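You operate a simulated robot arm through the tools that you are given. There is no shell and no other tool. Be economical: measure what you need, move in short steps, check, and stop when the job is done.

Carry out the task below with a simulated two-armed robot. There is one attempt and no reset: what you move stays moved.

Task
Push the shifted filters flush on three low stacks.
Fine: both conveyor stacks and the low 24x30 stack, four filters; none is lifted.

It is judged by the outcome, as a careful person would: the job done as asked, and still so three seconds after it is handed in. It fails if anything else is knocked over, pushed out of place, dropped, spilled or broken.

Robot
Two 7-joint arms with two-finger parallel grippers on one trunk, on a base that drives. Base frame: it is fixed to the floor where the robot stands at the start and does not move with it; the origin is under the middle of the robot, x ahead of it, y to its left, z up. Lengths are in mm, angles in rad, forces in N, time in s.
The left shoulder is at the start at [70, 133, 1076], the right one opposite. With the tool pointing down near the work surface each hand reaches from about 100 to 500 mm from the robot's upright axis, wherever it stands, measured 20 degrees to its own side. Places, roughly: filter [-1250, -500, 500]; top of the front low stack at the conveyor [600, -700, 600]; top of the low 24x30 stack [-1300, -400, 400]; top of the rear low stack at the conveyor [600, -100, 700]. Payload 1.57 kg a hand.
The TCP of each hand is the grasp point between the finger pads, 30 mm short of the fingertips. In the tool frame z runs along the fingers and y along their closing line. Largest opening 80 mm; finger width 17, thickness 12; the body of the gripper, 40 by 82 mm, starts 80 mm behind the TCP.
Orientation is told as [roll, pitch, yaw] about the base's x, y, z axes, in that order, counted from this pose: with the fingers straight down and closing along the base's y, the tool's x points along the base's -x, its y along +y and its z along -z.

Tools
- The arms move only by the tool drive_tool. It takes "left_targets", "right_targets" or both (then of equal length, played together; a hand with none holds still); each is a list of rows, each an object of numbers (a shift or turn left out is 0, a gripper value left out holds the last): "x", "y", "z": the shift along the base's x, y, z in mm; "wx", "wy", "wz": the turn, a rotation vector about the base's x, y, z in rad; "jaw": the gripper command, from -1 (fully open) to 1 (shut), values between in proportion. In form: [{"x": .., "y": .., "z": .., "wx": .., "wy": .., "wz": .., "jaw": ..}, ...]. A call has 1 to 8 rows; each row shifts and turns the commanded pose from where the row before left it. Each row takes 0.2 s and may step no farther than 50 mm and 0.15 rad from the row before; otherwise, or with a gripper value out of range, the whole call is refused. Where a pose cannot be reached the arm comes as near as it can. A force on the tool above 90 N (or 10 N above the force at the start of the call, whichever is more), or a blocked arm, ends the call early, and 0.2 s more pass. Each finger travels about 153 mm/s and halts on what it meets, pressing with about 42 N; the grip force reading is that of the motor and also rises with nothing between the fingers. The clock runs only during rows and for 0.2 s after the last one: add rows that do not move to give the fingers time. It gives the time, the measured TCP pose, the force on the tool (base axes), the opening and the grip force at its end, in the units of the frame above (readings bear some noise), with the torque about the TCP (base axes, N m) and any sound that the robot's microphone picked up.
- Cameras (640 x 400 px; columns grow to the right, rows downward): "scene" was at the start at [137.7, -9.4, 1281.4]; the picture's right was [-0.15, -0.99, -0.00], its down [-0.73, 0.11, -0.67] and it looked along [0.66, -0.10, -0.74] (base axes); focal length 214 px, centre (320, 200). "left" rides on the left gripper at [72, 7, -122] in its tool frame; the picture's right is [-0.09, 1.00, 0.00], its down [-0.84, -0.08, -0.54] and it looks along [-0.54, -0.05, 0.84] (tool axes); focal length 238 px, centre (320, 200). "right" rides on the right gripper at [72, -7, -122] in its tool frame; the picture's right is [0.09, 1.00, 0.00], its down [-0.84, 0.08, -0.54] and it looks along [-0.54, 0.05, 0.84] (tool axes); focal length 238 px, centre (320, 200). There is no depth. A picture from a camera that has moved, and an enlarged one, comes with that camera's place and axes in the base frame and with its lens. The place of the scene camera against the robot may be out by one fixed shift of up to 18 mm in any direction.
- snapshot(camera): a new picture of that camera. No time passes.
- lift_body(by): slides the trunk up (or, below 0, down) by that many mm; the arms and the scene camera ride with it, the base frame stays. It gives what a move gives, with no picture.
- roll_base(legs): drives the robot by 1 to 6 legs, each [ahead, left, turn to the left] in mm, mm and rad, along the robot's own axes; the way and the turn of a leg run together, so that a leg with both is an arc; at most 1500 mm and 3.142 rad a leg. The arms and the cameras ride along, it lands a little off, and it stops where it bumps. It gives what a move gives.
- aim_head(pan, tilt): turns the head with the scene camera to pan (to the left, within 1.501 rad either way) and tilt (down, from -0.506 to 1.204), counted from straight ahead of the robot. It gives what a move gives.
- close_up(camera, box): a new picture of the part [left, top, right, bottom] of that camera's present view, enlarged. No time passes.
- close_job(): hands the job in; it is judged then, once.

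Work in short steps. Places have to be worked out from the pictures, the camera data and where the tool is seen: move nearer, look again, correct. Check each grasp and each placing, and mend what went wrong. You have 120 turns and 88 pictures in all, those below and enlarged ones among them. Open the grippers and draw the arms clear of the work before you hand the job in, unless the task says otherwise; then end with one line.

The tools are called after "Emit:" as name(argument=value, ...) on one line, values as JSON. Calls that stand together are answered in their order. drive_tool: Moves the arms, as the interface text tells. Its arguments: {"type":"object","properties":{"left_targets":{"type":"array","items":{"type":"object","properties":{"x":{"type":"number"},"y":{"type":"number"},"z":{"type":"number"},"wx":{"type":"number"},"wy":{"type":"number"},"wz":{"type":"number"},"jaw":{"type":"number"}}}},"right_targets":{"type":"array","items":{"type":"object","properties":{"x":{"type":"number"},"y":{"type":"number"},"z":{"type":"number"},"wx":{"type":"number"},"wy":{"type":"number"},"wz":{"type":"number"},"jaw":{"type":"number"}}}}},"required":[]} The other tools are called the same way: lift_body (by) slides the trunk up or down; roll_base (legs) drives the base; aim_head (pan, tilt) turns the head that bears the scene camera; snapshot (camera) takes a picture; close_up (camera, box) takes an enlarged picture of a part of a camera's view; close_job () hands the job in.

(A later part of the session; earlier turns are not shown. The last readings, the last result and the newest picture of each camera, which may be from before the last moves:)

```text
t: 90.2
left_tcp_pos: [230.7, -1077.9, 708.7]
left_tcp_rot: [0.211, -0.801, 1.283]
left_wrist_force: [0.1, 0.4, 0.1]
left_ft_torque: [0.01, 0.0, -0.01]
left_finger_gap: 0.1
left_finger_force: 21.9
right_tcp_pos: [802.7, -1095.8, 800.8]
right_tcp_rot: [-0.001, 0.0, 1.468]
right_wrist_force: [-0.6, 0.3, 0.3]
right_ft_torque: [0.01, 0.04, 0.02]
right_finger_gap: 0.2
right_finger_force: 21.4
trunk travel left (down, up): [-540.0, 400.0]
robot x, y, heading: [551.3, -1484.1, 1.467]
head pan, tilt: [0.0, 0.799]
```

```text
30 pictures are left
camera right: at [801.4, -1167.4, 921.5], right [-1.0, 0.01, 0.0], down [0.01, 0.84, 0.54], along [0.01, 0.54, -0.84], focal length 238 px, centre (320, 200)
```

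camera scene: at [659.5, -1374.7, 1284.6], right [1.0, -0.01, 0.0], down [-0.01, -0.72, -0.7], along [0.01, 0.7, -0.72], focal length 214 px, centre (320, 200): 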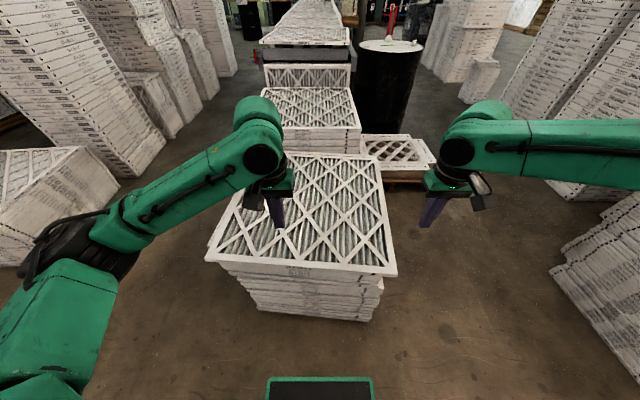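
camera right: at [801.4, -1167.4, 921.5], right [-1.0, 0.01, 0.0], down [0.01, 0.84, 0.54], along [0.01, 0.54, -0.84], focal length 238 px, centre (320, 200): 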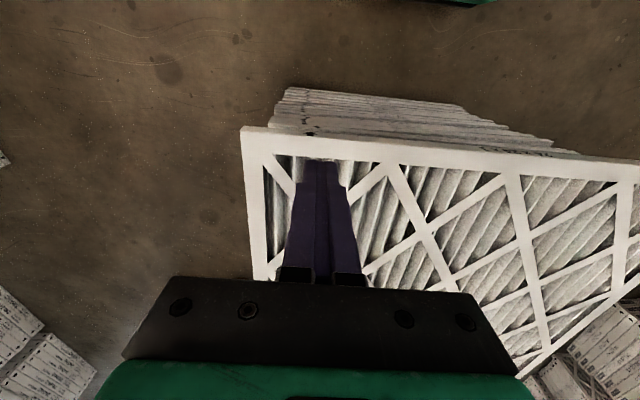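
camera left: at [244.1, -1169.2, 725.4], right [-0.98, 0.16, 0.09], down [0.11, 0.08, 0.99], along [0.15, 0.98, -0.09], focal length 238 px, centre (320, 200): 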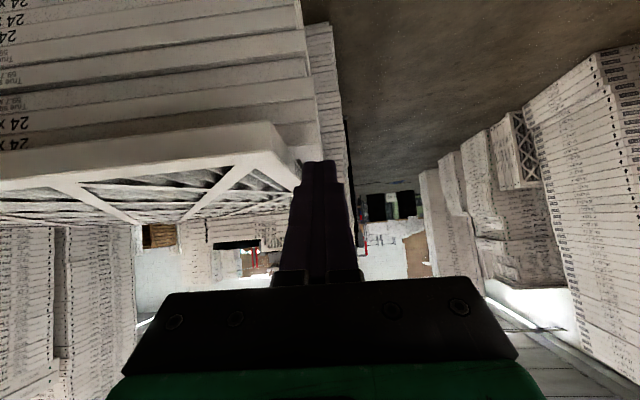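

The left arm was too folded; nothing was touched. I undo the left pitch where it stands, then bring it in front of the edge.

Emit:
drive_tool(left_targets=[{"x": 5, "wx": -0.137, "wy": -0.0066, "wz": 0.0149}, {"x": 5, "wx": -0.137, "wy": -0.0066, "wz": 0.0149}, {"x": 10, "wx": -0.137, "wy": -0.0066, "wz": 0.0149}, {"x": 30, "wx": -0.137, "wy": -0.0066, "wz": 0.0149}, {"x": 40, "wx": -0.137, "wy": -0.0066, "wz": 0.0149}, {"x": 40, "y": -4, "wx": -0.137, "wy": -0.0066, "wz": 0.0149}, {"x": 40, "y": -4, "z": -10}, {"z": -17}], right_targets=[{"x": -22, "y": -5}, {"x": -22, "y": -5}, {"x": -22, "y": -5}, {"x": -22, "y": -5}, {"x": -10, "y": -5}, {"z": -40}, {"z": -40}, {"z": -39}])

Emit:
snapshot(camera="left")

Emit:
snapshot(camera="right")

```text
t: 92.0
left_tcp_pos: [399.7, -1083.9, 681.6]
left_tcp_rot: [-0.002, 0.004, 1.468]
left_wrist_force: [1.0, -0.3, 0.5]
left_ft_torque: [-0.02, -0.04, 0.0]
left_finger_gap: 0.0
left_finger_force: 21.8
right_tcp_pos: [702.4, -1118.3, 681.2]
right_tcp_rot: [0.0, 0.001, 1.468]
right_wrist_force: [-0.4, 0.6, -1.3]
right_ft_torque: [-0.03, -0.02, 0.01]
right_finger_gap: 0.0
right_finger_force: 20.9
trunk travel left (down, up): [-540.0, 400.0]
robot x, y, heading: [552.7, -1489.0, 1.468]
head pan, tilt: [0.0, 0.799]
```

```text
29 pictures are left
camera left: at [386.7, -1155.6, 803.5], right [-0.98, 0.2, 0.0], down [0.16, 0.83, 0.54], along [0.11, 0.53, -0.84], focal length 238 px, centre (320, 200)
```

left: 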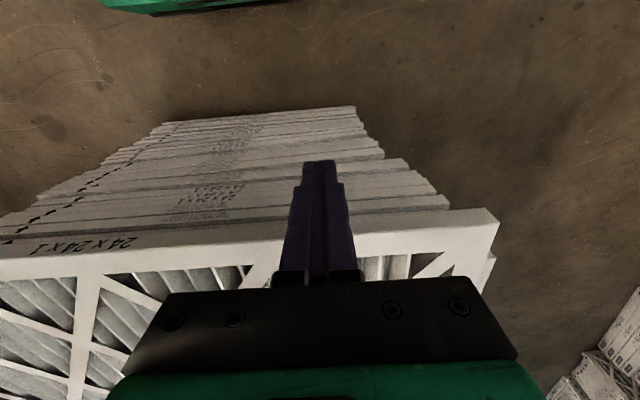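

```text
28 pictures are left
camera right: at [700.8, -1190.2, 803.1], right [-1.0, 0.01, 0.0], down [0.01, 0.84, 0.54], along [0.01, 0.54, -0.84], focal length 238 px, centre (320, 200)
```

right: 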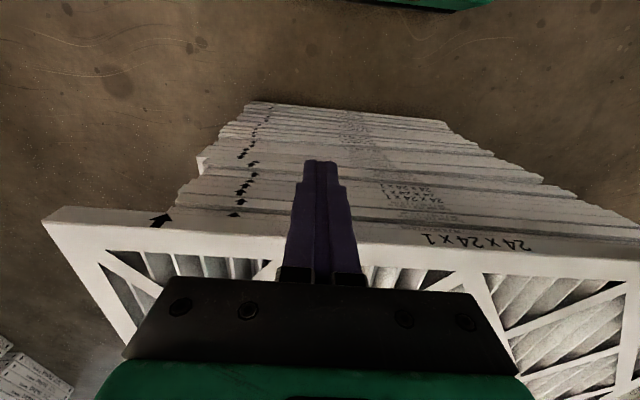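

Both hands stand before the edge. I push along the stack's left direction, first 64/68 mm, leaving the rest for a slow finish.

Emit:
drive_tool(left_targets=[{"x": 0.8, "y": 8}, {"x": 0.8, "y": 8}, {"x": 0.8, "y": 8}, {"x": 0.8, "y": 8}, {"x": 0.8, "y": 8}, {"x": 0.8, "y": 8}, {"x": 0.8, "y": 8}, {"x": 0.8, "y": 8}], right_targets=[{"x": 0.8, "y": 12}, {"x": 0.8, "y": 8}, {"x": 0.8, "y": 8}, {"x": 0.8, "y": 8}, {"x": 0.8, "y": 8}, {"x": 0.8, "y": 8}, {"x": 0.8, "y": 8}, {"x": 0.8, "y": 8}])

Emit:
drive_tool(left_targets=[{"y": 4}, {"y": 4}, {"y": 3}, {}], right_targets=[{"y": 4}, {"y": 4}, {"y": 3}, {}])

Emit:
snapshot(camera="left")

```text
t: 93.8
left_tcp_pos: [407.7, -1020.7, 682.1]
left_tcp_rot: [-0.002, 0.0, 1.466]
left_wrist_force: [-1.2, -0.3, -0.5]
left_ft_torque: [0.01, -0.01, 0.02]
left_finger_gap: 0.0
left_finger_force: 21.8
right_tcp_pos: [714.3, -1056.2, 684.8]
right_tcp_rot: [0.0, 0.001, 1.467]
right_wrist_force: [-0.1, -0.2, -0.8]
right_ft_torque: [0.01, 0.02, -0.02]
right_finger_gap: 0.3
right_finger_force: 21.4
right hand out of reach, approached as far as the arm can: row 7, 8
trunk travel left (down, up): [-540.0, 400.0]
robot x, y, heading: [553.6, -1485.7, 1.464]
head pan, tilt: [0.0, 0.799]
```

```text
t: 94.8
left_tcp_pos: [407.3, -1010.3, 681.8]
left_tcp_rot: [-0.001, 0.0, 1.465]
left_wrist_force: [0.1, -0.1, -0.2]
left_ft_torque: [0.0, -0.02, -0.03]
left_finger_gap: 0.2
left_finger_force: 21.8
right_tcp_pos: [720.4, -1049.3, 689.3]
right_tcp_rot: [-0.001, -0.001, 1.467]
right_wrist_force: [-0.4, 0.3, -0.3]
right_ft_torque: [0.02, 0.01, 0.02]
right_finger_gap: 0.0
right_finger_force: 21.7
right hand out of reach, approached as far as the arm can: row 2
trunk travel left (down, up): [-540.0, 400.0]
robot x, y, heading: [549.0, -1490.0, 1.459]
head pan, tilt: [0.0, 0.799]
```

```text
27 pictures are left
camera left: at [393.2, -1081.4, 804.6], right [-0.98, 0.2, 0.0], down [0.16, 0.82, 0.54], along [0.11, 0.53, -0.84], focal length 238 px, centre (320, 200)
```

left: 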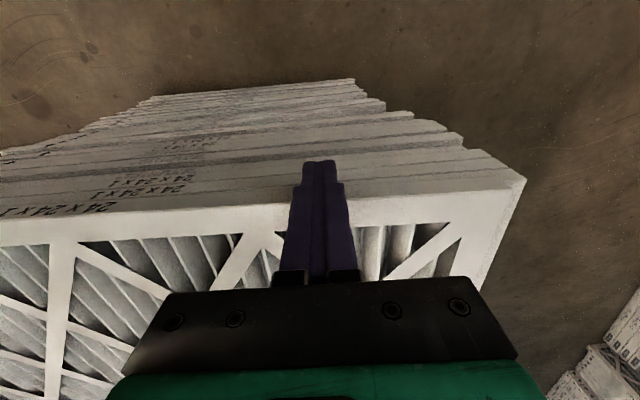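

Right arm is at its reach limit. I pull the hands back 45 mm, drive the base ahead 45, and re-approach.

Emit:
drive_tool(left_targets=[{"x": -2.5, "y": -25}, {"x": -2.5, "y": -25}, {}], right_targets=[{"x": -4, "y": -25, "z": -4}, {"x": -4, "y": -25, "z": -4}, {}])

Emit:
roll_base(legs=[[40, 0, 0]])

Emit:
drive_tool(left_targets=[{}, {}], right_targets=[{"z": -1}, {}])

```text
t: 95.6
left_tcp_pos: [402.2, -1060.5, 680.8]
left_tcp_rot: [-0.002, -0.002, 1.466]
left_wrist_force: [0.2, 0.4, -0.2]
left_ft_torque: [0.01, -0.01, -0.03]
left_finger_gap: 0.0
left_finger_force: 21.6
right_tcp_pos: [709.9, -1100.2, 679.6]
right_tcp_rot: [0.0, 0.001, 1.467]
right_wrist_force: [0.6, -1.0, 1.1]
right_ft_torque: [-0.02, -0.01, 0.0]
right_finger_gap: 0.1
right_finger_force: 21.2
trunk travel left (down, up): [-540.0, 400.0]
robot x, y, heading: [548.9, -1486.4, 1.464]
head pan, tilt: [0.0, 0.799]
```

```text
t: 96.4
left_tcp_pos: [407.5, -1020.1, 681.2]
left_tcp_rot: [-0.001, 0.002, 1.467]
left_wrist_force: [0.3, 0.8, -0.1]
left_ft_torque: [-0.03, 0.01, -0.02]
left_finger_gap: 0.2
left_finger_force: 20.8
right_tcp_pos: [715.3, -1059.3, 679.8]
right_tcp_rot: [0.0, 0.002, 1.467]
right_wrist_force: [-0.7, 1.1, -0.1]
right_ft_torque: [-0.04, -0.05, -0.01]
right_finger_gap: 0.0
right_finger_force: 21.0
trunk travel left (down, up): [-540.0, 400.0]
robot x, y, heading: [558.3, -1448.3, 1.465]
head pan, tilt: [0.0, 0.799]
```

```text
t: 97.0
left_tcp_pos: [407.1, -1019.7, 679.3]
left_tcp_rot: [-0.002, 0.002, 1.467]
left_wrist_force: [0.3, -0.2, -0.2]
left_ft_torque: [0.01, -0.01, -0.01]
left_finger_gap: 0.0
left_finger_force: 22.1
right_tcp_pos: [714.7, -1060.1, 679.0]
right_tcp_rot: [0.001, 0.002, 1.469]
right_wrist_force: [-0.5, -0.3, -0.6]
right_ft_torque: [0.01, 0.01, -0.05]
right_finger_gap: 0.0
right_finger_force: 21.2
trunk travel left (down, up): [-540.0, 400.0]
robot x, y, heading: [557.6, -1447.2, 1.463]
head pan, tilt: [0.0, 0.799]
```

Now I push up to near the body line: left to y≈−1006, right to y≈−1036.

Emit:
drive_tool(left_targets=[{}, {"y": 4}, {"y": 5}, {"y": 5, "x": 1}, {}], right_targets=[{"y": 6}, {"y": 6}, {"y": 6}, {"y": 6, "x": 1}, {}])

Emit:
drive_tool(left_targets=[{"y": 2}, {"y": 2}, {}], right_targets=[{"y": 2}, {"y": 2}, {}])

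Emit:
drive_tool(left_targets=[{"y": 2}, {"y": 1}, {}], right_targets=[{"y": 2}, {"y": 1}, {}])

Emit:
close_up(camera="left", box=[340, 130, 560, 290])

Emit:
close_up(camera="right", box=[20, 120, 320, 300])

```text
t: 98.2
left_tcp_pos: [408.0, -1007.2, 682.6]
left_tcp_rot: [-0.001, 0.0, 1.466]
left_wrist_force: [0.1, 0.2, 0.4]
left_ft_torque: [0.01, -0.03, -0.03]
left_finger_gap: 0.0
left_finger_force: 21.1
right_tcp_pos: [715.8, -1035.2, 679.1]
right_tcp_rot: [0.0, 0.0, 1.468]
right_wrist_force: [-0.1, -0.4, 0.2]
right_ft_torque: [0.02, -0.03, 0.02]
right_finger_gap: 0.1
right_finger_force: 21.6
trunk travel left (down, up): [-540.0, 400.0]
robot x, y, heading: [556.5, -1448.7, 1.466]
head pan, tilt: [0.0, 0.799]
```

```text
t: 99.0
left_tcp_pos: [407.6, -1003.5, 681.4]
left_tcp_rot: [-0.001, -0.001, 1.466]
left_wrist_force: [0.0, 0.5, -0.8]
left_ft_torque: [0.01, 0.02, 0.0]
left_finger_gap: 0.1
left_finger_force: 21.5
right_tcp_pos: [715.4, -1032.2, 679.6]
right_tcp_rot: [0.0, 0.001, 1.468]
right_wrist_force: [-1.3, -2.0, 0.5]
right_ft_torque: [-0.05, 0.01, 0.03]
right_finger_gap: 0.0
right_finger_force: 21.2
trunk travel left (down, up): [-540.0, 400.0]
robot x, y, heading: [554.9, -1448.9, 1.46]
head pan, tilt: [0.0, 0.799]
```

```text
t: 99.8
left_tcp_pos: [408.6, -1001.1, 681.3]
left_tcp_rot: [-0.001, 0.0, 1.465]
left_wrist_force: [1.0, 0.1, 0.5]
left_ft_torque: [-0.01, 0.0, 0.02]
left_finger_gap: 0.0
left_finger_force: 21.6
right_tcp_pos: [715.4, -1029.2, 679.8]
right_tcp_rot: [0.001, 0.002, 1.468]
right_wrist_force: [0.6, -2.0, 1.5]
right_ft_torque: [-0.04, -0.01, 0.02]
right_finger_gap: 0.0
right_finger_force: 21.4
trunk travel left (down, up): [-540.0, 400.0]
robot x, y, heading: [560.4, -1447.6, 1.461]
head pan, tilt: [0.0, 0.799]
```

```text
2.50 times, centred on (450, 210) of left
camera zoom: at [394.0, -1071.6, 803.7], right [-0.98, 0.2, 0.0], down [0.16, 0.82, 0.54], along [0.11, 0.53, -0.84], focal length 596 px, centre (-5, 175)
```

zoom: 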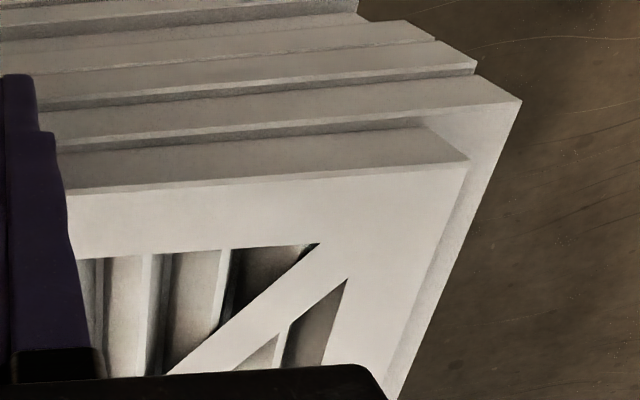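

```text
2.13 times, centred on (170, 210) of right
camera zoom: at [715.2, -1101.4, 801.0], right [-1.0, 0.01, 0.0], down [0.01, 0.84, 0.54], along [0.01, 0.54, -0.84], focal length 508 px, centre (640, 179)
```

zoom: 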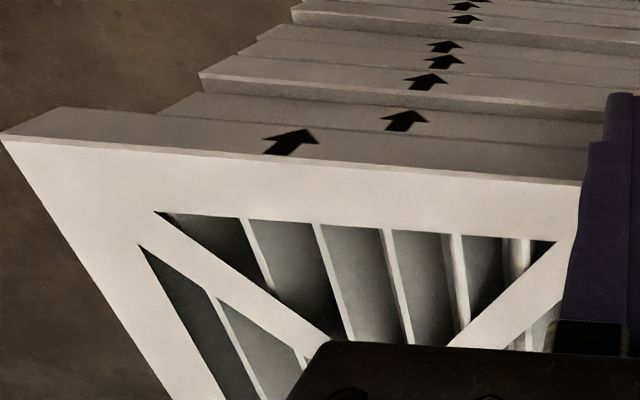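

Front end is flush to within ~5 mm in the left direction; the top still must go ≈23 mm toward its front (−x). I retract and drive round to the back side, facing −x.

Emit:
drive_tool(left_targets=[{"y": -30}, {"y": -20, "z": 30}, {"z": 45}, {"z": 45}, {}], right_targets=[{"y": -30}, {"y": -20, "z": 30}, {"z": 45}, {"z": 45}, {}])

Emit:
roll_base(legs=[[-60, 0, 0], [0, -850, 0], [800, 0, 0], [0, 0, 1.577]])

Emit:
snapshot(camera="scene")

```text
t: 101.0
left_tcp_pos: [407.0, -1051.6, 800.2]
left_tcp_rot: [-0.002, 0.001, 1.465]
left_wrist_force: [0.8, 0.2, 0.6]
left_ft_torque: [-0.03, 0.01, 0.05]
left_finger_gap: 0.0
left_finger_force: 20.8
right_tcp_pos: [715.8, -1078.8, 799.0]
right_tcp_rot: [0.001, 0.002, 1.468]
right_wrist_force: [1.0, 0.2, 1.1]
right_ft_torque: [-0.08, -0.02, 0.0]
right_finger_gap: 0.0
right_finger_force: 21.2
trunk travel left (down, up): [-540.0, 400.0]
robot x, y, heading: [557.7, -1447.5, 1.465]
head pan, tilt: [0.0, 0.799]
```

```text
t: 113.8
left_tcp_pos: [1080.0, -953.6, 801.1]
left_tcp_rot: [-0.002, 0.0, 3.019]
left_wrist_force: [0.0, 0.2, 0.4]
left_ft_torque: [0.02, -0.01, 0.03]
left_finger_gap: 0.0
left_finger_force: 21.2
right_tcp_pos: [1113.7, -644.7, 798.5]
right_tcp_rot: [0.0, 0.0, 3.022]
right_wrist_force: [-0.2, 0.9, -0.5]
right_ft_torque: [-0.02, -0.05, -0.02]
right_finger_gap: 0.1
right_finger_force: 21.1
trunk travel left (down, up): [-540.0, 400.0]
robot x, y, heading: [1478.6, -810.2, 3.019]
head pan, tilt: [0.0, 0.799]
```

```text
24 pictures are left
camera scene: at [1359.2, -792.0, 1174.5], right [0.12, 0.99, 0.0], down [0.71, -0.09, -0.7], along [-0.69, 0.09, -0.72], focal length 214 px, centre (320, 200)
```

scene: 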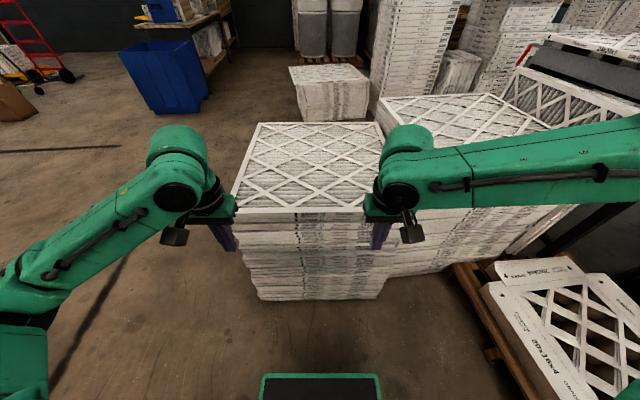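

I am behind the front stack; the path is clear. I close in 125 mm, then bring the hands to the back edge.

Emit:
roll_base(legs=[[122, 0, 0.02]])

Emit:
snapshot(camera="left")

Emit:
snapshot(camera="right")

```text
t: 115.0
left_tcp_pos: [960.8, -948.0, 802.4]
left_tcp_rot: [-0.001, -0.003, 3.041]
left_wrist_force: [0.0, 0.0, -1.3]
left_ft_torque: [-0.01, -0.01, 0.0]
left_finger_gap: 0.1
left_finger_force: 21.1
right_tcp_pos: [987.3, -638.2, 798.5]
right_tcp_rot: [-0.001, 0.002, 3.043]
right_wrist_force: [0.0, 0.7, 0.2]
right_ft_torque: [0.0, -0.01, -0.01]
right_finger_gap: 0.2
right_finger_force: 21.7
trunk travel left (down, up): [-540.0, 400.0]
robot x, y, heading: [1357.0, -797.1, 3.041]
head pan, tilt: [0.0, 0.799]
```

```text
23 pictures are left
camera left: at [1030.6, -962.7, 922.5], right [-0.19, -0.98, 0.0], down [-0.83, 0.16, 0.54], along [-0.53, 0.11, -0.84], focal length 238 px, centre (320, 200)
```

left: 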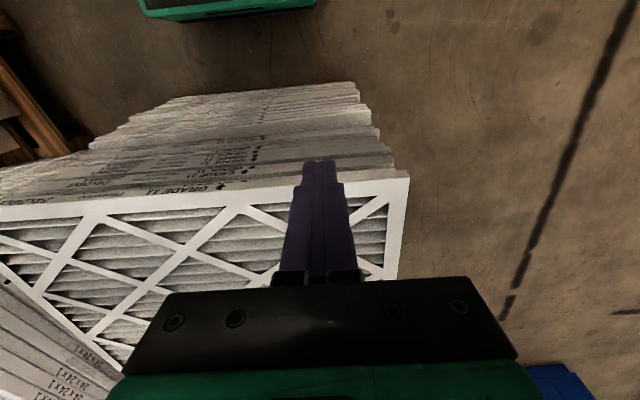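

```text
22 pictures are left
camera right: at [1058.7, -638.9, 920.8], right [-0.01, -1.0, 0.0], down [-0.84, 0.01, 0.54], along [-0.54, 0.0, -0.84], focal length 238 px, centre (320, 200)
```

right: 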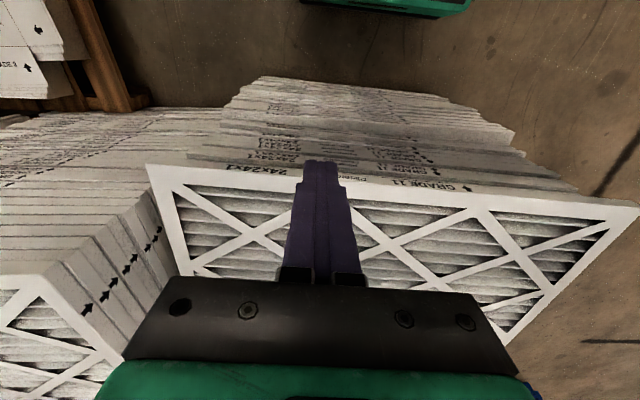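

Back corners of the top: (889,−1030) and (951,−447). I place the hands and descend to z≈681 behind the edge.

Emit:
drive_tool(left_targets=[{"x": -8, "y": 27}, {"x": -8, "y": 27}, {"z": -40}, {"z": -40}, {"z": -40}, {}], right_targets=[{"x": -8, "y": 21}, {"x": -8, "y": 21}, {"z": -40}, {"z": -40}, {"z": -37}, {}])

Emit:
drive_tool(left_targets=[{"x": -7, "y": 0.7}, {"x": -7, "y": 0.7}, {"x": -7, "y": 0.7}, {"x": -7, "y": 0.7}, {"x": -7, "y": 0.7}, {"x": -5, "y": 0.5}, {"x": -5, "y": 0.5}, {}], right_targets=[{"x": -7, "y": 0.7}, {"x": -7, "y": 0.7}, {"x": -7, "y": 0.7}, {"x": -7, "y": 0.7}, {"x": -7, "y": 0.7}, {"x": -5, "y": 0.5}, {"x": -5, "y": 0.5}, {}])

```text
t: 116.4
left_tcp_pos: [944.5, -892.2, 679.0]
left_tcp_rot: [-0.002, 0.0, 3.04]
left_wrist_force: [-0.1, 0.9, 0.6]
left_ft_torque: [0.0, 0.04, 0.01]
left_finger_gap: 0.0
left_finger_force: 21.4
right_tcp_pos: [973.6, -594.8, 680.6]
right_tcp_rot: [-0.003, 0.0, 3.041]
right_wrist_force: [0.3, -0.8, 0.6]
right_ft_torque: [0.02, 0.01, 0.0]
right_finger_gap: 0.1
right_finger_force: 21.5
trunk travel left (down, up): [-540.0, 400.0]
robot x, y, heading: [1358.3, -794.9, 3.04]
head pan, tilt: [0.0, 0.799]
```

```text
t: 118.2
left_tcp_pos: [898.8, -889.7, 681.0]
left_tcp_rot: [-0.001, 0.001, 3.04]
left_wrist_force: [-0.1, -0.4, 0.4]
left_ft_torque: [0.01, 0.01, -0.04]
left_finger_gap: 0.0
left_finger_force: 21.0
right_tcp_pos: [927.9, -590.9, 682.1]
right_tcp_rot: [-0.001, 0.001, 3.041]
right_wrist_force: [0.0, 0.6, -0.4]
right_ft_torque: [0.01, 0.01, -0.02]
right_finger_gap: 0.0
right_finger_force: 21.8
trunk travel left (down, up): [-540.0, 400.0]
robot x, y, heading: [1356.9, -794.7, 3.04]
head pan, tilt: [0.0, 0.799]
```

I push 8 mm more and look at the edge.

Emit:
drive_tool(left_targets=[{"x": -3}, {"x": -3}, {"x": -2}, {}], right_targets=[{"x": -3}, {"x": -3}, {"x": -2}, {}])

Emit:
close_up(camera="left", box=[340, 150, 520, 290])

Emit:
close_up(camera="right", box=[120, 130, 320, 280])

```text
t: 119.2
left_tcp_pos: [891.4, -890.3, 681.2]
left_tcp_rot: [-0.001, 0.0, 3.042]
left_wrist_force: [0.8, -0.4, 0.3]
left_ft_torque: [0.0, 0.02, 0.06]
left_finger_gap: 0.0
left_finger_force: 21.1
right_tcp_pos: [918.1, -592.1, 682.3]
right_tcp_rot: [-0.001, -0.001, 3.043]
right_wrist_force: [-0.1, 0.6, 0.7]
right_ft_torque: [0.03, 0.02, -0.01]
right_finger_gap: 0.1
right_finger_force: 21.4
trunk travel left (down, up): [-540.0, 400.0]
robot x, y, heading: [1358.5, -797.8, 3.044]
head pan, tilt: [0.0, 0.799]
```

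```text
2.86 times, centred on (430, 220) of left
camera zoom: at [961.7, -904.0, 802.9], right [-0.19, -0.98, 0.0], down [-0.82, 0.16, 0.54], along [-0.53, 0.1, -0.84], focal length 681 px, centre (6, 143)
```

zoom: 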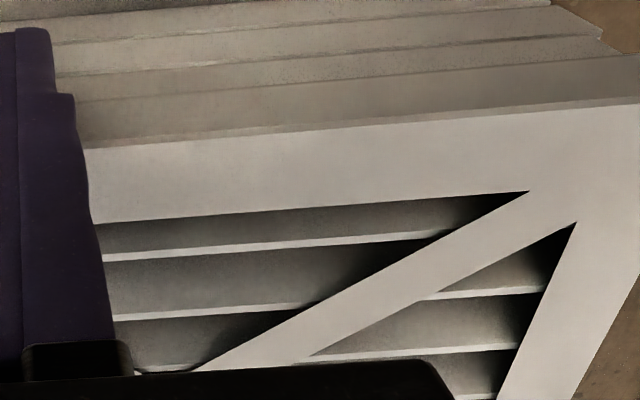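

```text
2.67 times, centred on (220, 205) of right
camera zoom: at [990.5, -592.9, 803.9], right [-0.01, -1.0, 0.0], down [-0.84, 0.01, 0.54], along [-0.54, 0.0, -0.84], focal length 636 px, centre (587, 187)
```

zoom: 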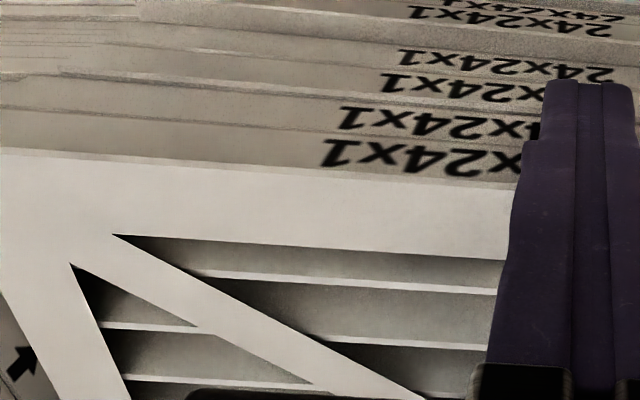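

No ledge of the second shows yet, so it's about flush or slightly overhanging. I push a few mm more, watching for body contact.

Emit:
drive_tool(left_targets=[{"x": -2}, {"x": -2}, {}], right_targets=[{"x": -2}, {"x": -1}, {}])

Emit:
drive_tool(left_targets=[{"x": -2}, {"x": -1}, {}], right_targets=[{"x": -2}, {"x": -1}, {}])

Emit:
close_up(camera="right", box=[120, 130, 320, 280])

```text
t: 120.0
left_tcp_pos: [886.7, -888.7, 680.9]
left_tcp_rot: [-0.003, -0.001, 3.04]
left_wrist_force: [0.9, 0.3, 0.4]
left_ft_torque: [0.01, -0.03, 0.02]
left_finger_gap: 0.0
left_finger_force: 21.3
right_tcp_pos: [914.9, -591.5, 682.9]
right_tcp_rot: [0.0, -0.002, 3.041]
right_wrist_force: [1.6, -0.5, 1.3]
right_ft_torque: [-0.01, -0.07, -0.02]
right_finger_gap: 0.0
right_finger_force: 21.2
trunk travel left (down, up): [-540.0, 400.0]
robot x, y, heading: [1355.8, -798.1, 3.037]
head pan, tilt: [0.0, 0.799]
```

```text
t: 120.8
left_tcp_pos: [883.8, -890.2, 679.4]
left_tcp_rot: [-0.003, -0.003, 3.041]
left_wrist_force: [-1.2, 0.3, 0.0]
left_ft_torque: [0.01, 0.0, 0.03]
left_finger_gap: 0.0
left_finger_force: 21.9
right_tcp_pos: [912.2, -592.6, 681.8]
right_tcp_rot: [0.0, 0.002, 3.039]
right_wrist_force: [2.6, 0.0, 1.3]
right_ft_torque: [-0.04, -0.01, 0.03]
right_finger_gap: 0.2
right_finger_force: 21.4
trunk travel left (down, up): [-540.0, 400.0]
robot x, y, heading: [1357.3, -795.0, 3.039]
head pan, tilt: [0.0, 0.799]
```

```text
2.67 times, centred on (220, 205) of right
camera zoom: at [984.3, -592.5, 804.1], right [-0.01, -1.0, 0.0], down [-0.84, 0.01, 0.54], along [-0.54, 0.0, -0.84], focal length 636 px, centre (587, 187)
```

zoom: 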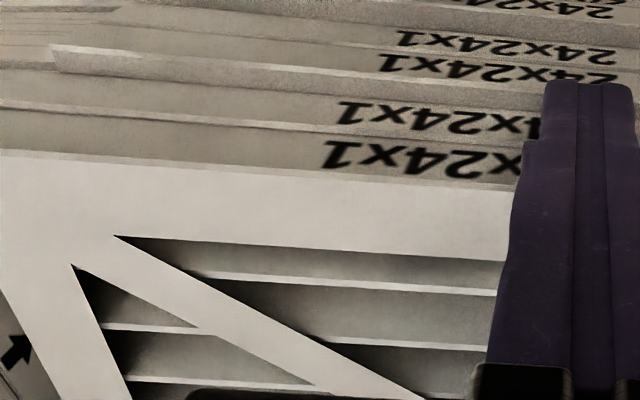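

Front stack is flush. Next, the rear top's 8 mm in x: I retract, move the robot sideways (+y) behind the rear stack, keeping clear of the pallet, and look.

Emit:
drive_tool(left_targets=[{"x": 40}, {"x": 20, "z": 30}, {"z": 45}, {"z": 45}, {}], right_targets=[{"x": 40}, {"x": 20, "z": 30}, {"z": 45}, {"z": 45}, {}])

Emit:
roll_base(legs=[[0, 0, 0.1], [-30, -470, 0]])

Emit:
snapshot(camera="right")

Emit:
snapshot(camera="scene")

```text
t: 122.0
left_tcp_pos: [943.8, -891.0, 800.2]
left_tcp_rot: [-0.001, 0.002, 3.041]
left_wrist_force: [-0.1, 0.7, 0.9]
left_ft_torque: [0.01, 0.0, -0.03]
left_finger_gap: 0.0
left_finger_force: 21.2
right_tcp_pos: [971.0, -594.1, 800.0]
right_tcp_rot: [0.0, 0.001, 3.042]
right_wrist_force: [0.0, -0.3, 0.4]
right_ft_torque: [0.0, -0.04, 0.0]
right_finger_gap: 0.4
right_finger_force: 21.4
trunk travel left (down, up): [-540.0, 400.0]
robot x, y, heading: [1353.8, -794.0, 3.045]
head pan, tilt: [0.0, 0.799]
```

```text
t: 125.4
left_tcp_pos: [986.7, -455.6, 799.2]
left_tcp_rot: [-0.002, 0.001, 3.137]
left_wrist_force: [0.2, -0.8, -0.6]
left_ft_torque: [0.01, 0.0, -0.02]
left_finger_gap: 0.1
left_finger_force: 21.0
right_tcp_pos: [986.8, -157.1, 799.2]
right_tcp_rot: [-0.001, -0.001, 3.137]
right_wrist_force: [-0.6, 0.6, 0.4]
right_ft_torque: [-0.02, 0.02, 0.05]
right_finger_gap: 0.2
right_finger_force: 21.0
trunk travel left (down, up): [-540.0, 400.0]
robot x, y, heading: [1390.5, -323.4, 3.133]
head pan, tilt: [0.0, 0.799]
```

```text
18 pictures are left
camera right: at [1057.6, -151.8, 921.7], right [0.09, -1.0, 0.0], down [-0.84, -0.07, 0.54], along [-0.54, -0.05, -0.84], focal length 238 px, centre (320, 200)
```

right: 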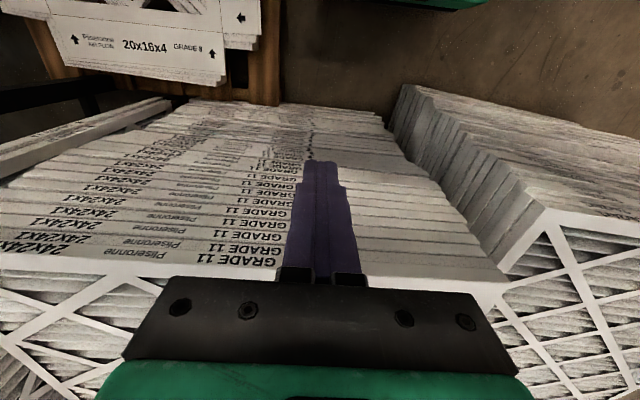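

```text
17 pictures are left
camera scene: at [1266.5, -319.8, 1174.5], right [0.01, 1.0, 0.0], down [0.72, 0.0, -0.7], along [-0.7, 0.0, -0.72], focal length 214 px, centre (320, 200)
```

scene: 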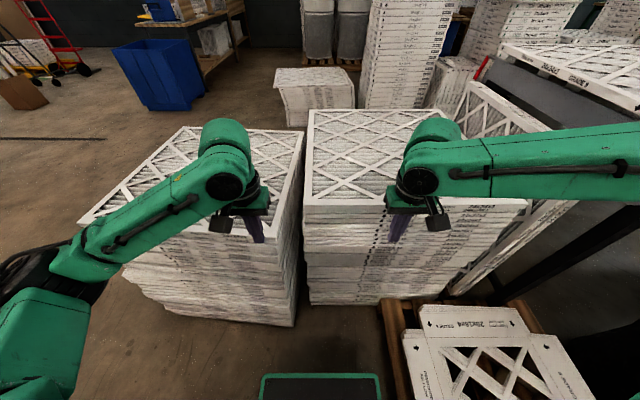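

I enlarge the rear stack's back-right corner in the right camera.

Emit:
close_up(camera="right", box=[400, 150, 560, 310])

Emit:
close_up(camera="right", box=[150, 200, 290, 290])

```text
2.50 times, centred on (480, 230) of right
camera zoom: at [1057.6, -151.8, 921.7], right [0.09, -1.0, 0.0], down [-0.84, -0.07, 0.54], along [-0.54, -0.05, -0.84], focal length 596 px, centre (-80, 125)
```

zoom: 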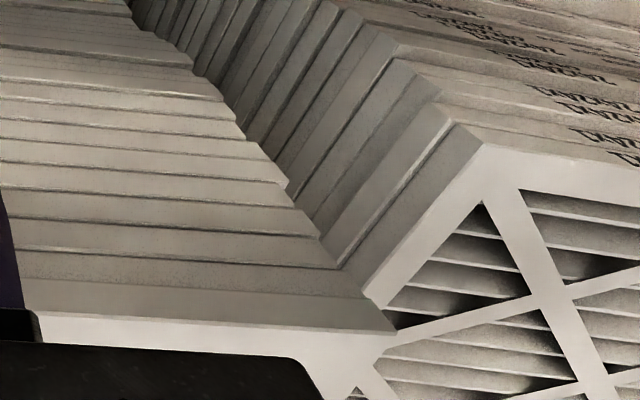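

```text
4.44 times, centred on (220, 245) of right
camera zoom: at [1057.6, -151.8, 921.7], right [0.09, -1.0, 0.0], down [-0.84, -0.07, 0.54], along [-0.54, -0.05, -0.84], focal length 1059 px, centre (764, 0)
```

zoom: 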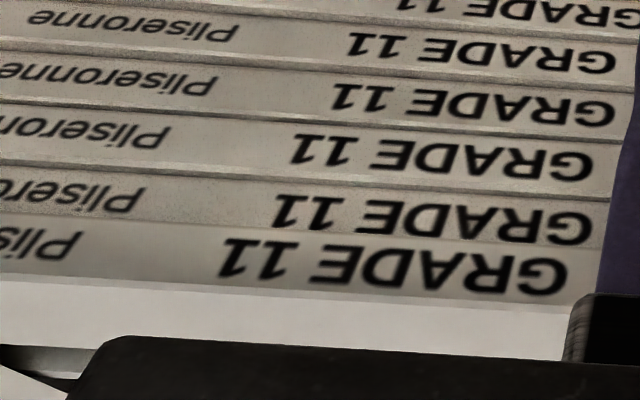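

Both conveyor stacks look flush within a few mm (rear top overhang about 3 mm at the back). Now I drive around to the low 24x30 stack.

Emit:
drive_tool(left_targets=[{"z": 40, "x": 20}, {"z": 40}, {}], right_targets=[{"z": 40, "x": 20}, {"z": 40}, {}])

Emit:
roll_base(legs=[[0, 1180, 0], [1500, 0, 0.008], [130, 0, 0], [0, -700, 0]])

Emit:
snapshot(camera="scene")

```text
t: 126.2
left_tcp_pos: [1005.6, -456.9, 879.3]
left_tcp_rot: [-0.003, -0.001, 3.137]
left_wrist_force: [0.3, -0.5, 1.3]
left_ft_torque: [0.0, -0.03, 0.0]
left_finger_gap: 0.0
left_finger_force: 21.3
right_tcp_pos: [1007.1, -156.5, 882.0]
right_tcp_rot: [0.001, -0.002, 3.141]
right_wrist_force: [0.6, -0.5, -0.5]
right_ft_torque: [-0.02, -0.02, 0.0]
right_finger_gap: 0.0
right_finger_force: 21.0
trunk travel left (down, up): [-540.0, 400.0]
robot x, y, heading: [1387.0, -326.1, 3.137]
head pan, tilt: [0.0, 0.799]
```

```text
t: 143.4
left_tcp_pos: [-612.9, -861.9, 878.8]
left_tcp_rot: [-0.002, 0.0, 3.114]
left_wrist_force: [0.6, -0.1, 0.7]
left_ft_torque: [0.0, -0.01, -0.02]
left_finger_gap: 0.1
left_finger_force: 21.1
right_tcp_pos: [-603.8, -563.4, 882.0]
right_tcp_rot: [-0.002, -0.001, 3.115]
right_wrist_force: [0.7, 0.2, -0.4]
right_ft_torque: [-0.04, 0.03, -0.02]
right_finger_gap: 0.2
right_finger_force: 21.4
trunk travel left (down, up): [-540.0, 400.0]
robot x, y, heading: [-230.0, -740.2, 3.112]
head pan, tilt: [0.0, 0.799]
```

```text
14 pictures are left
camera scene: at [-348.8, -732.2, 1174.5], right [0.03, 1.0, 0.0], down [0.72, -0.02, -0.7], along [-0.7, 0.02, -0.72], focal length 214 px, centre (320, 200)
```

scene: 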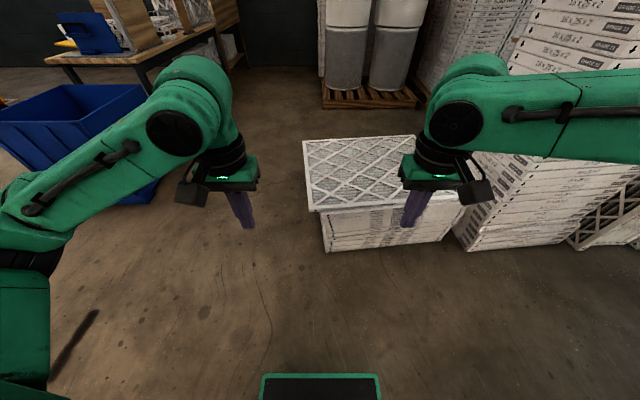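

The 24x30 stack's top overhangs to −y (left here) and maybe toward me. I enlarge.

Emit:
close_up(camera="scene", box=[290, 120, 480, 260])

```text
2.86 times, centred on (385, 190) of scene
camera zoom: at [-348.8, -732.2, 1174.5], right [0.03, 1.0, 0.0], down [0.72, -0.02, -0.7], along [-0.7, 0.02, -0.72], focal length 613 px, centre (134, 229)
```

zoom: 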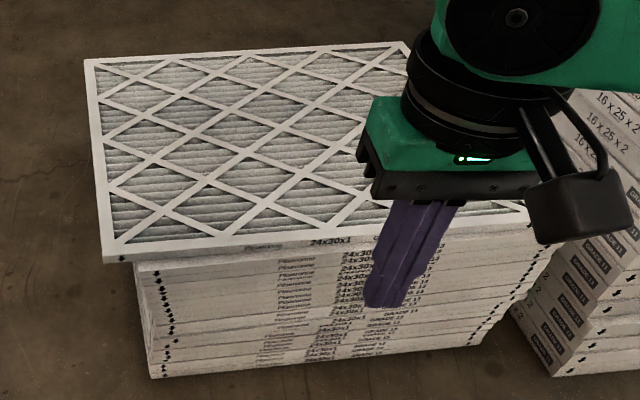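

The top's corners are about FL(−1038,−761), BL(−1642,−803), z≈417, stack yaw ≈+0.065; it overhangs ≈50 mm to −y. I drive to that side, facing +y, and lower the trunk.

Emit:
roll_base(legs=[[0, 440, 0], [1075, 0, 0], [0, 0, -1.476]])

Emit:
lift_body(by=-330)

Emit:
snapshot(camera="left")

```text
t: 154.8
left_tcp_pos: [-1496.4, -796.9, 878.7]
left_tcp_rot: [-0.002, 0.001, 1.682]
left_wrist_force: [-0.3, 0.0, 0.4]
left_ft_torque: [0.0, -0.01, 0.0]
left_finger_gap: 0.0
left_finger_force: 20.8
right_tcp_pos: [-1199.8, -763.5, 880.6]
right_tcp_rot: [0.0, -0.001, 1.682]
right_wrist_force: [-0.3, 0.2, 0.1]
right_ft_torque: [-0.01, -0.01, 0.0]
right_finger_gap: 0.0
right_finger_force: 21.5
trunk travel left (down, up): [-540.0, 400.0]
robot x, y, heading: [-1322.9, -1162.7, 1.676]
head pan, tilt: [0.0, 0.799]
```

```text
t: 158.0
left_tcp_pos: [-1495.5, -796.9, 547.2]
left_tcp_rot: [0.0, -0.002, 1.68]
left_wrist_force: [1.6, 0.1, 0.3]
left_ft_torque: [-0.01, -0.02, 0.0]
left_finger_gap: 0.2
left_finger_force: 21.2
right_tcp_pos: [-1198.2, -764.0, 550.7]
right_tcp_rot: [-0.001, 0.0, 1.681]
right_wrist_force: [-0.1, -0.2, -0.4]
right_ft_torque: [0.02, 0.02, 0.02]
right_finger_gap: 0.2
right_finger_force: 20.9
trunk travel left (down, up): [-210.0, 730.0]
robot x, y, heading: [-1323.0, -1159.6, 1.682]
head pan, tilt: [0.0, 0.799]
```

```text
12 pictures are left
camera left: at [-1494.7, -869.5, 670.7], right [-1.0, -0.02, 0.0], down [-0.02, 0.84, 0.54], along [-0.01, 0.54, -0.84], focal length 238 px, centre (320, 200)
```

left: 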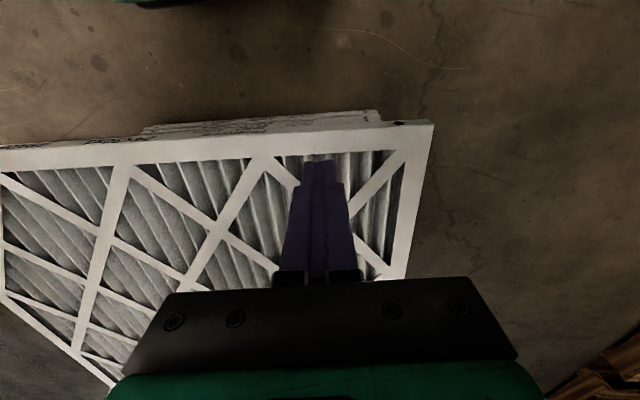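

BL corner ≈(−1616,−804), yaw ≈+0.076. I shift left a little and take a level view of this corner with the left hand to get the body's line and height.

Emit:
roll_base(legs=[[0, 55, -0.03]])

Emit:
drive_tool(left_targets=[{"x": -20, "y": 6, "wx": 0.128, "wy": 0.011}, {"x": -20, "y": 6, "wx": 0.128, "wy": 0.011}, {"x": -20, "y": 6, "wx": 0.128, "wy": 0.011}, {"x": -20, "y": 6, "wx": 0.128, "wy": 0.011}, {"x": -20, "y": 6, "wx": 0.128, "wy": 0.011}, {"x": -10, "wx": 0.128, "wy": 0.011}, {"wx": 0.128, "wy": 0.011}, {"z": -35}])

Emit:
drive_tool(left_targets=[{"z": -40}, {"z": -30}, {}])

Emit:
close_up(camera="left", box=[120, 40, 360, 240])

```text
t: 159.0
left_tcp_pos: [-1539.0, -796.8, 548.5]
left_tcp_rot: [-0.002, 0.0, 1.652]
left_wrist_force: [-0.3, 0.6, -0.5]
left_ft_torque: [-0.01, 0.0, -0.02]
left_finger_gap: 0.0
left_finger_force: 21.7
right_tcp_pos: [-1240.2, -773.2, 550.8]
right_tcp_rot: [0.0, 0.001, 1.65]
right_wrist_force: [0.6, -0.4, 0.5]
right_ft_torque: [-0.01, -0.05, -0.03]
right_finger_gap: 0.3
right_finger_force: 21.6
trunk travel left (down, up): [-210.0, 730.0]
robot x, y, heading: [-1374.4, -1165.0, 1.649]
head pan, tilt: [0.0, 0.799]
```

```text
t: 160.8
left_tcp_pos: [-1637.9, -763.3, 520.4]
left_tcp_rot: [-0.013, -0.442, 1.66]
left_wrist_force: [-0.3, 0.0, -0.1]
left_ft_torque: [0.01, -0.01, -0.03]
left_finger_gap: 0.0
left_finger_force: 21.8
left hand out of reach, approached as far as the arm can: row 4, 5, 6, 7, 8
right_tcp_pos: [-1240.4, -773.1, 550.9]
right_tcp_rot: [0.0, -0.001, 1.651]
right_wrist_force: [-0.1, -1.2, 0.0]
right_ft_torque: [0.0, 0.02, 0.02]
right_finger_gap: 0.3
right_finger_force: 20.9
trunk travel left (down, up): [-210.0, 730.0]
robot x, y, heading: [-1372.0, -1167.4, 1.643]
head pan, tilt: [0.0, 0.799]
```

```text
t: 161.6
left_tcp_pos: [-1637.0, -763.6, 519.4]
left_tcp_rot: [-0.012, -0.443, 1.662]
left_wrist_force: [0.1, 0.7, 0.6]
left_ft_torque: [-0.04, -0.04, -0.01]
left_finger_gap: 0.0
left_finger_force: 21.0
left hand out of reach, approached as far as the arm can: row 1, 2
right_tcp_pos: [-1240.3, -773.3, 551.3]
right_tcp_rot: [0.002, 0.001, 1.65]
right_wrist_force: [0.3, 0.3, -0.3]
right_ft_torque: [-0.03, -0.03, -0.01]
right_finger_gap: 0.1
right_finger_force: 21.5
trunk travel left (down, up): [-210.0, 730.0]
robot x, y, heading: [-1373.3, -1168.3, 1.651]
head pan, tilt: [0.0, 0.799]
```

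```text
2.00 times, centred on (240, 140) of left
camera zoom: at [-1634.6, -881.0, 599.6], right [-1.0, 0.0, 0.03], down [0.02, 0.53, 0.85], along [-0.02, 0.85, -0.53], focal length 477 px, centre (480, 320)
```

zoom: 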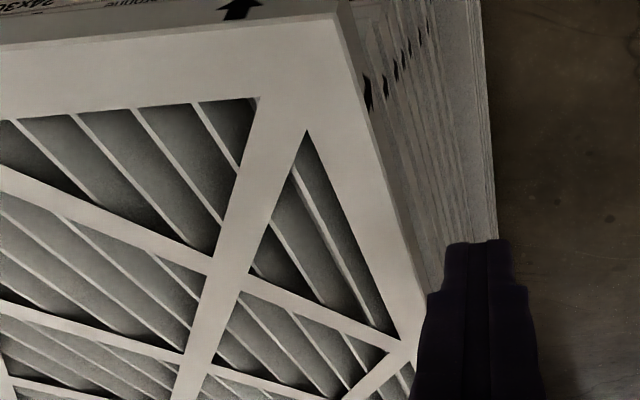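

Triangulating gives top z≈454, BL≈(−1599,−813). The low trunk limits the pitch; I raise it 120, back off 60, and complete the level view.

Emit:
lift_body(by=120)

Emit:
roll_base(legs=[[-60, 20, 0]])

Emit:
drive_tool(left_targets=[{"y": 15, "z": -20, "wx": 0.115, "wy": 0.01}, {"y": 15, "z": -20, "wx": 0.115, "wy": 0.01}, {"y": 10, "z": -20, "wx": 0.115, "wy": 0.01}, {"z": -35, "wx": 0.115, "wy": 0.01}, {"z": -40}, {"z": -35}, {}])

```text
t: 163.1
left_tcp_pos: [-1638.1, -763.2, 638.7]
left_tcp_rot: [-0.012, -0.442, 1.659]
left_wrist_force: [-0.6, 0.8, -0.1]
left_ft_torque: [0.01, -0.02, -0.01]
left_finger_gap: 0.1
left_finger_force: 21.3
right_tcp_pos: [-1240.1, -771.4, 670.6]
right_tcp_rot: [0.0, 0.001, 1.652]
right_wrist_force: [0.0, 0.6, 0.4]
right_ft_torque: [0.0, -0.03, -0.02]
right_finger_gap: 0.2
right_finger_force: 21.4
trunk travel left (down, up): [-330.0, 610.0]
robot x, y, heading: [-1375.7, -1164.6, 1.651]
head pan, tilt: [0.0, 0.799]
```

```text
t: 164.1
left_tcp_pos: [-1652.6, -826.3, 639.5]
left_tcp_rot: [-0.013, -0.443, 1.661]
left_wrist_force: [-0.4, 0.5, 0.1]
left_ft_torque: [-0.01, -0.01, 0.01]
left_finger_gap: 0.0
left_finger_force: 20.8
right_tcp_pos: [-1257.0, -835.2, 671.8]
right_tcp_rot: [0.0, -0.001, 1.651]
right_wrist_force: [0.0, 0.0, -0.5]
right_ft_torque: [0.02, -0.01, 0.0]
right_finger_gap: 0.0
right_finger_force: 21.4
trunk travel left (down, up): [-330.0, 610.0]
robot x, y, heading: [-1387.8, -1227.5, 1.645]
head pan, tilt: [0.0, 0.799]
```

```text
t: 165.7
left_tcp_pos: [-1609.2, -785.8, 508.9]
left_tcp_rot: [0.133, -0.818, 1.4]
left_wrist_force: [0.4, 0.7, 1.4]
left_ft_torque: [0.0, -0.02, -0.03]
left_finger_gap: 0.0
left_finger_force: 21.0
left hand out of reach, approached as far as the arm can: row 1, 2
right_tcp_pos: [-1255.2, -835.7, 671.1]
right_tcp_rot: [0.001, -0.001, 1.651]
right_wrist_force: [-0.2, -0.4, 1.2]
right_ft_torque: [0.02, 0.01, -0.04]
right_finger_gap: 0.0
right_finger_force: 21.4
trunk travel left (down, up): [-330.0, 610.0]
robot x, y, heading: [-1387.4, -1227.3, 1.652]
head pan, tilt: [0.0, 0.799]
```

Close enough; I look from here.

Emit:
close_up(camera="left", box=[120, 40, 360, 240])

```text
2.00 times, centred on (240, 140) of left
camera zoom: at [-1623.9, -922.9, 539.3], right [-0.98, 0.14, 0.16], down [0.18, 0.16, 0.97], along [0.11, 0.98, -0.18], focal length 477 px, centre (480, 320)
```

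zoom: 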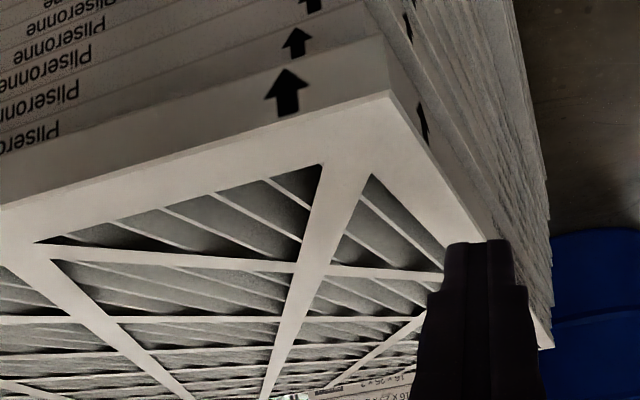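

The top overhangs the body ≈50 mm in −y, and the body appears ≈15–20 mm further +x. I first do the +y push: I set both hands before this edge at TCP z≈457.

Emit:
drive_tool(left_targets=[{"x": 21, "y": -8, "wx": -0.1372, "wy": -0.0145, "wz": 0.0298}, {"x": 21, "y": -8, "wx": -0.1372, "wy": -0.0145, "wz": 0.0298}, {"x": 21, "y": -8, "wx": -0.1372, "wy": -0.0145, "wz": 0.0298}, {"x": 21, "y": -8, "wx": -0.1372, "wy": -0.0145, "wz": 0.0298}, {"x": 21, "y": -8, "wx": -0.1372, "wy": -0.0145, "wz": 0.0298}, {"x": 21, "y": -8, "wx": -0.1372, "wy": -0.0145, "wz": 0.0298}, {}, {}], right_targets=[{"x": 42, "y": 6}, {"x": 42, "y": 6}, {"x": 41, "y": 6}, {"z": -43}, {"z": -43}, {"z": -43}, {"z": -43}, {"z": -42}])

Emit:
drive_tool(left_targets=[{}, {}], right_targets=[{}, {}])

```text
t: 167.5
left_tcp_pos: [-1484.0, -832.1, 507.9]
left_tcp_rot: [0.0, 0.001, 1.646]
left_wrist_force: [0.6, -0.9, -0.3]
left_ft_torque: [-0.03, 0.0, -0.05]
left_finger_gap: 0.0
left_finger_force: 21.0
right_tcp_pos: [-1131.9, -818.2, 456.3]
right_tcp_rot: [-0.002, 0.0, 1.652]
right_wrist_force: [-0.9, -0.6, 0.3]
right_ft_torque: [0.0, -0.02, 0.02]
right_finger_gap: 0.1
right_finger_force: 21.4
trunk travel left (down, up): [-330.0, 610.0]
robot x, y, heading: [-1389.8, -1229.0, 1.649]
head pan, tilt: [0.0, 0.799]
```

```text
t: 168.1
left_tcp_pos: [-1484.9, -832.3, 509.4]
left_tcp_rot: [0.0, 0.0, 1.649]
left_wrist_force: [0.3, 0.4, -0.6]
left_ft_torque: [-0.01, 0.02, 0.01]
left_finger_gap: 0.0
left_finger_force: 21.6
right_tcp_pos: [-1131.3, -818.3, 457.0]
right_tcp_rot: [-0.001, -0.001, 1.651]
right_wrist_force: [-0.7, 0.2, 0.0]
right_ft_torque: [-0.01, 0.0, 0.01]
right_finger_gap: 0.1
right_finger_force: 21.7
trunk travel left (down, up): [-330.0, 610.0]
robot x, y, heading: [-1388.9, -1227.0, 1.65]
head pan, tilt: [0.0, 0.799]
```

Both aligned. I lower the left hand to match, then push +y: the right hand first 12 mm more, both then 48 mm.

Emit:
drive_tool(left_targets=[{"z": -26}, {"z": -26}, {"y": 8, "x": -0.6}, {"y": 8, "x": -0.6}, {"y": 8, "x": -0.6}, {"y": 8, "x": -0.6}, {"y": 8, "x": -0.6}, {"y": 8, "x": -0.6}], right_targets=[{"y": 6}, {"y": 6}, {"y": 8, "x": -0.6}, {"y": 8, "x": -0.6}, {"y": 8, "x": -0.6}, {"y": 8, "x": -0.6}, {"y": 8, "x": -0.6}, {"y": 8, "x": -0.6}])

Emit:
snapshot(camera="right")

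```text
t: 169.9
left_tcp_pos: [-1489.5, -785.7, 456.6]
left_tcp_rot: [-0.001, 0.001, 1.647]
left_wrist_force: [-0.3, -0.3, -0.1]
left_ft_torque: [-0.02, -0.01, 0.01]
left_finger_gap: 0.1
left_finger_force: 21.2
right_tcp_pos: [-1134.2, -757.6, 457.4]
right_tcp_rot: [-0.002, 0.003, 1.651]
right_wrist_force: [-0.4, 0.1, -0.6]
right_ft_torque: [-0.04, -0.05, 0.0]
right_finger_gap: 0.2
right_finger_force: 21.3
trunk travel left (down, up): [-330.0, 610.0]
robot x, y, heading: [-1389.5, -1228.2, 1.648]
head pan, tilt: [0.0, 0.799]
```

```text
9 pictures are left
camera right: at [-1121.8, -829.7, 579.1], right [-0.99, -0.17, 0.0], down [-0.14, 0.83, 0.54], along [-0.09, 0.53, -0.84], focal length 238 px, centre (320, 200)
```

right: 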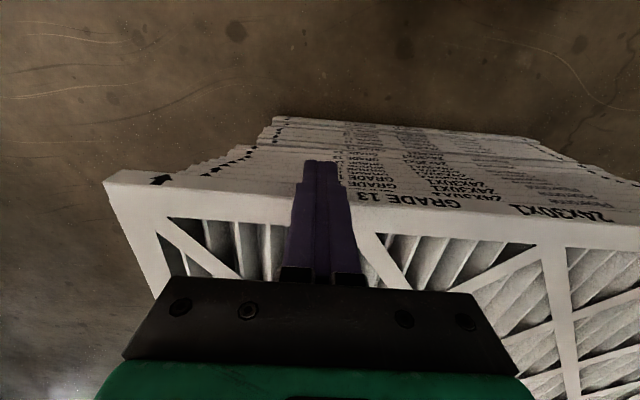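

Still overhanging. I continue 14 mm, then slow.

Emit:
drive_tool(left_targets=[{"y": 5}, {"y": 5}, {"y": 4}, {}], right_targets=[{"y": 5}, {"y": 5}, {"y": 4}, {}])

Emit:
drive_tool(left_targets=[{"y": 2}, {"y": 2}, {}], right_targets=[{"y": 2}, {"y": 2}, {}])

Emit:
close_up(camera="right", box=[80, 90, 320, 250])

```text
t: 170.9
left_tcp_pos: [-1488.1, -771.2, 457.4]
left_tcp_rot: [-0.001, 0.0, 1.648]
left_wrist_force: [-0.1, -1.3, 1.1]
left_ft_torque: [0.02, -0.02, -0.02]
left_finger_gap: 0.0
left_finger_force: 21.6
right_tcp_pos: [-1133.7, -742.4, 457.5]
right_tcp_rot: [0.0, 0.0, 1.65]
right_wrist_force: [-0.3, 0.6, 0.4]
right_ft_torque: [-0.03, -0.02, 0.02]
right_finger_gap: 0.0
right_finger_force: 21.6
trunk travel left (down, up): [-330.0, 610.0]
robot x, y, heading: [-1389.1, -1225.1, 1.65]
head pan, tilt: [0.0, 0.799]
```

```text
t: 171.7
left_tcp_pos: [-1489.3, -766.8, 457.4]
left_tcp_rot: [-0.001, 0.0, 1.646]
left_wrist_force: [-0.3, 0.5, 0.0]
left_ft_torque: [0.01, -0.03, -0.01]
left_finger_gap: 0.2
left_finger_force: 21.0
right_tcp_pos: [-1135.0, -739.8, 457.8]
right_tcp_rot: [-0.002, 0.002, 1.651]
right_wrist_force: [-0.8, -1.4, 0.6]
right_ft_torque: [0.02, -0.06, 0.02]
right_finger_gap: 0.0
right_finger_force: 21.2
trunk travel left (down, up): [-330.0, 610.0]
robot x, y, heading: [-1390.4, -1225.2, 1.65]
head pan, tilt: [0.0, 0.799]
```

```text
2.50 times, centred on (200, 170) of right
camera zoom: at [-1121.8, -810.4, 579.1], right [-0.99, -0.17, 0.0], down [-0.14, 0.83, 0.54], along [-0.09, 0.53, -0.84], focal length 596 px, centre (620, 275)
```

zoom: 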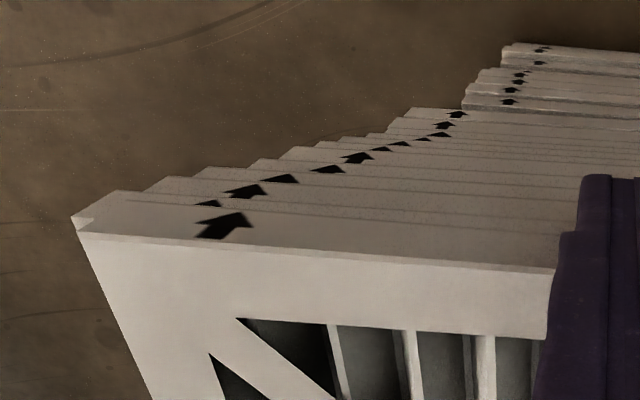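

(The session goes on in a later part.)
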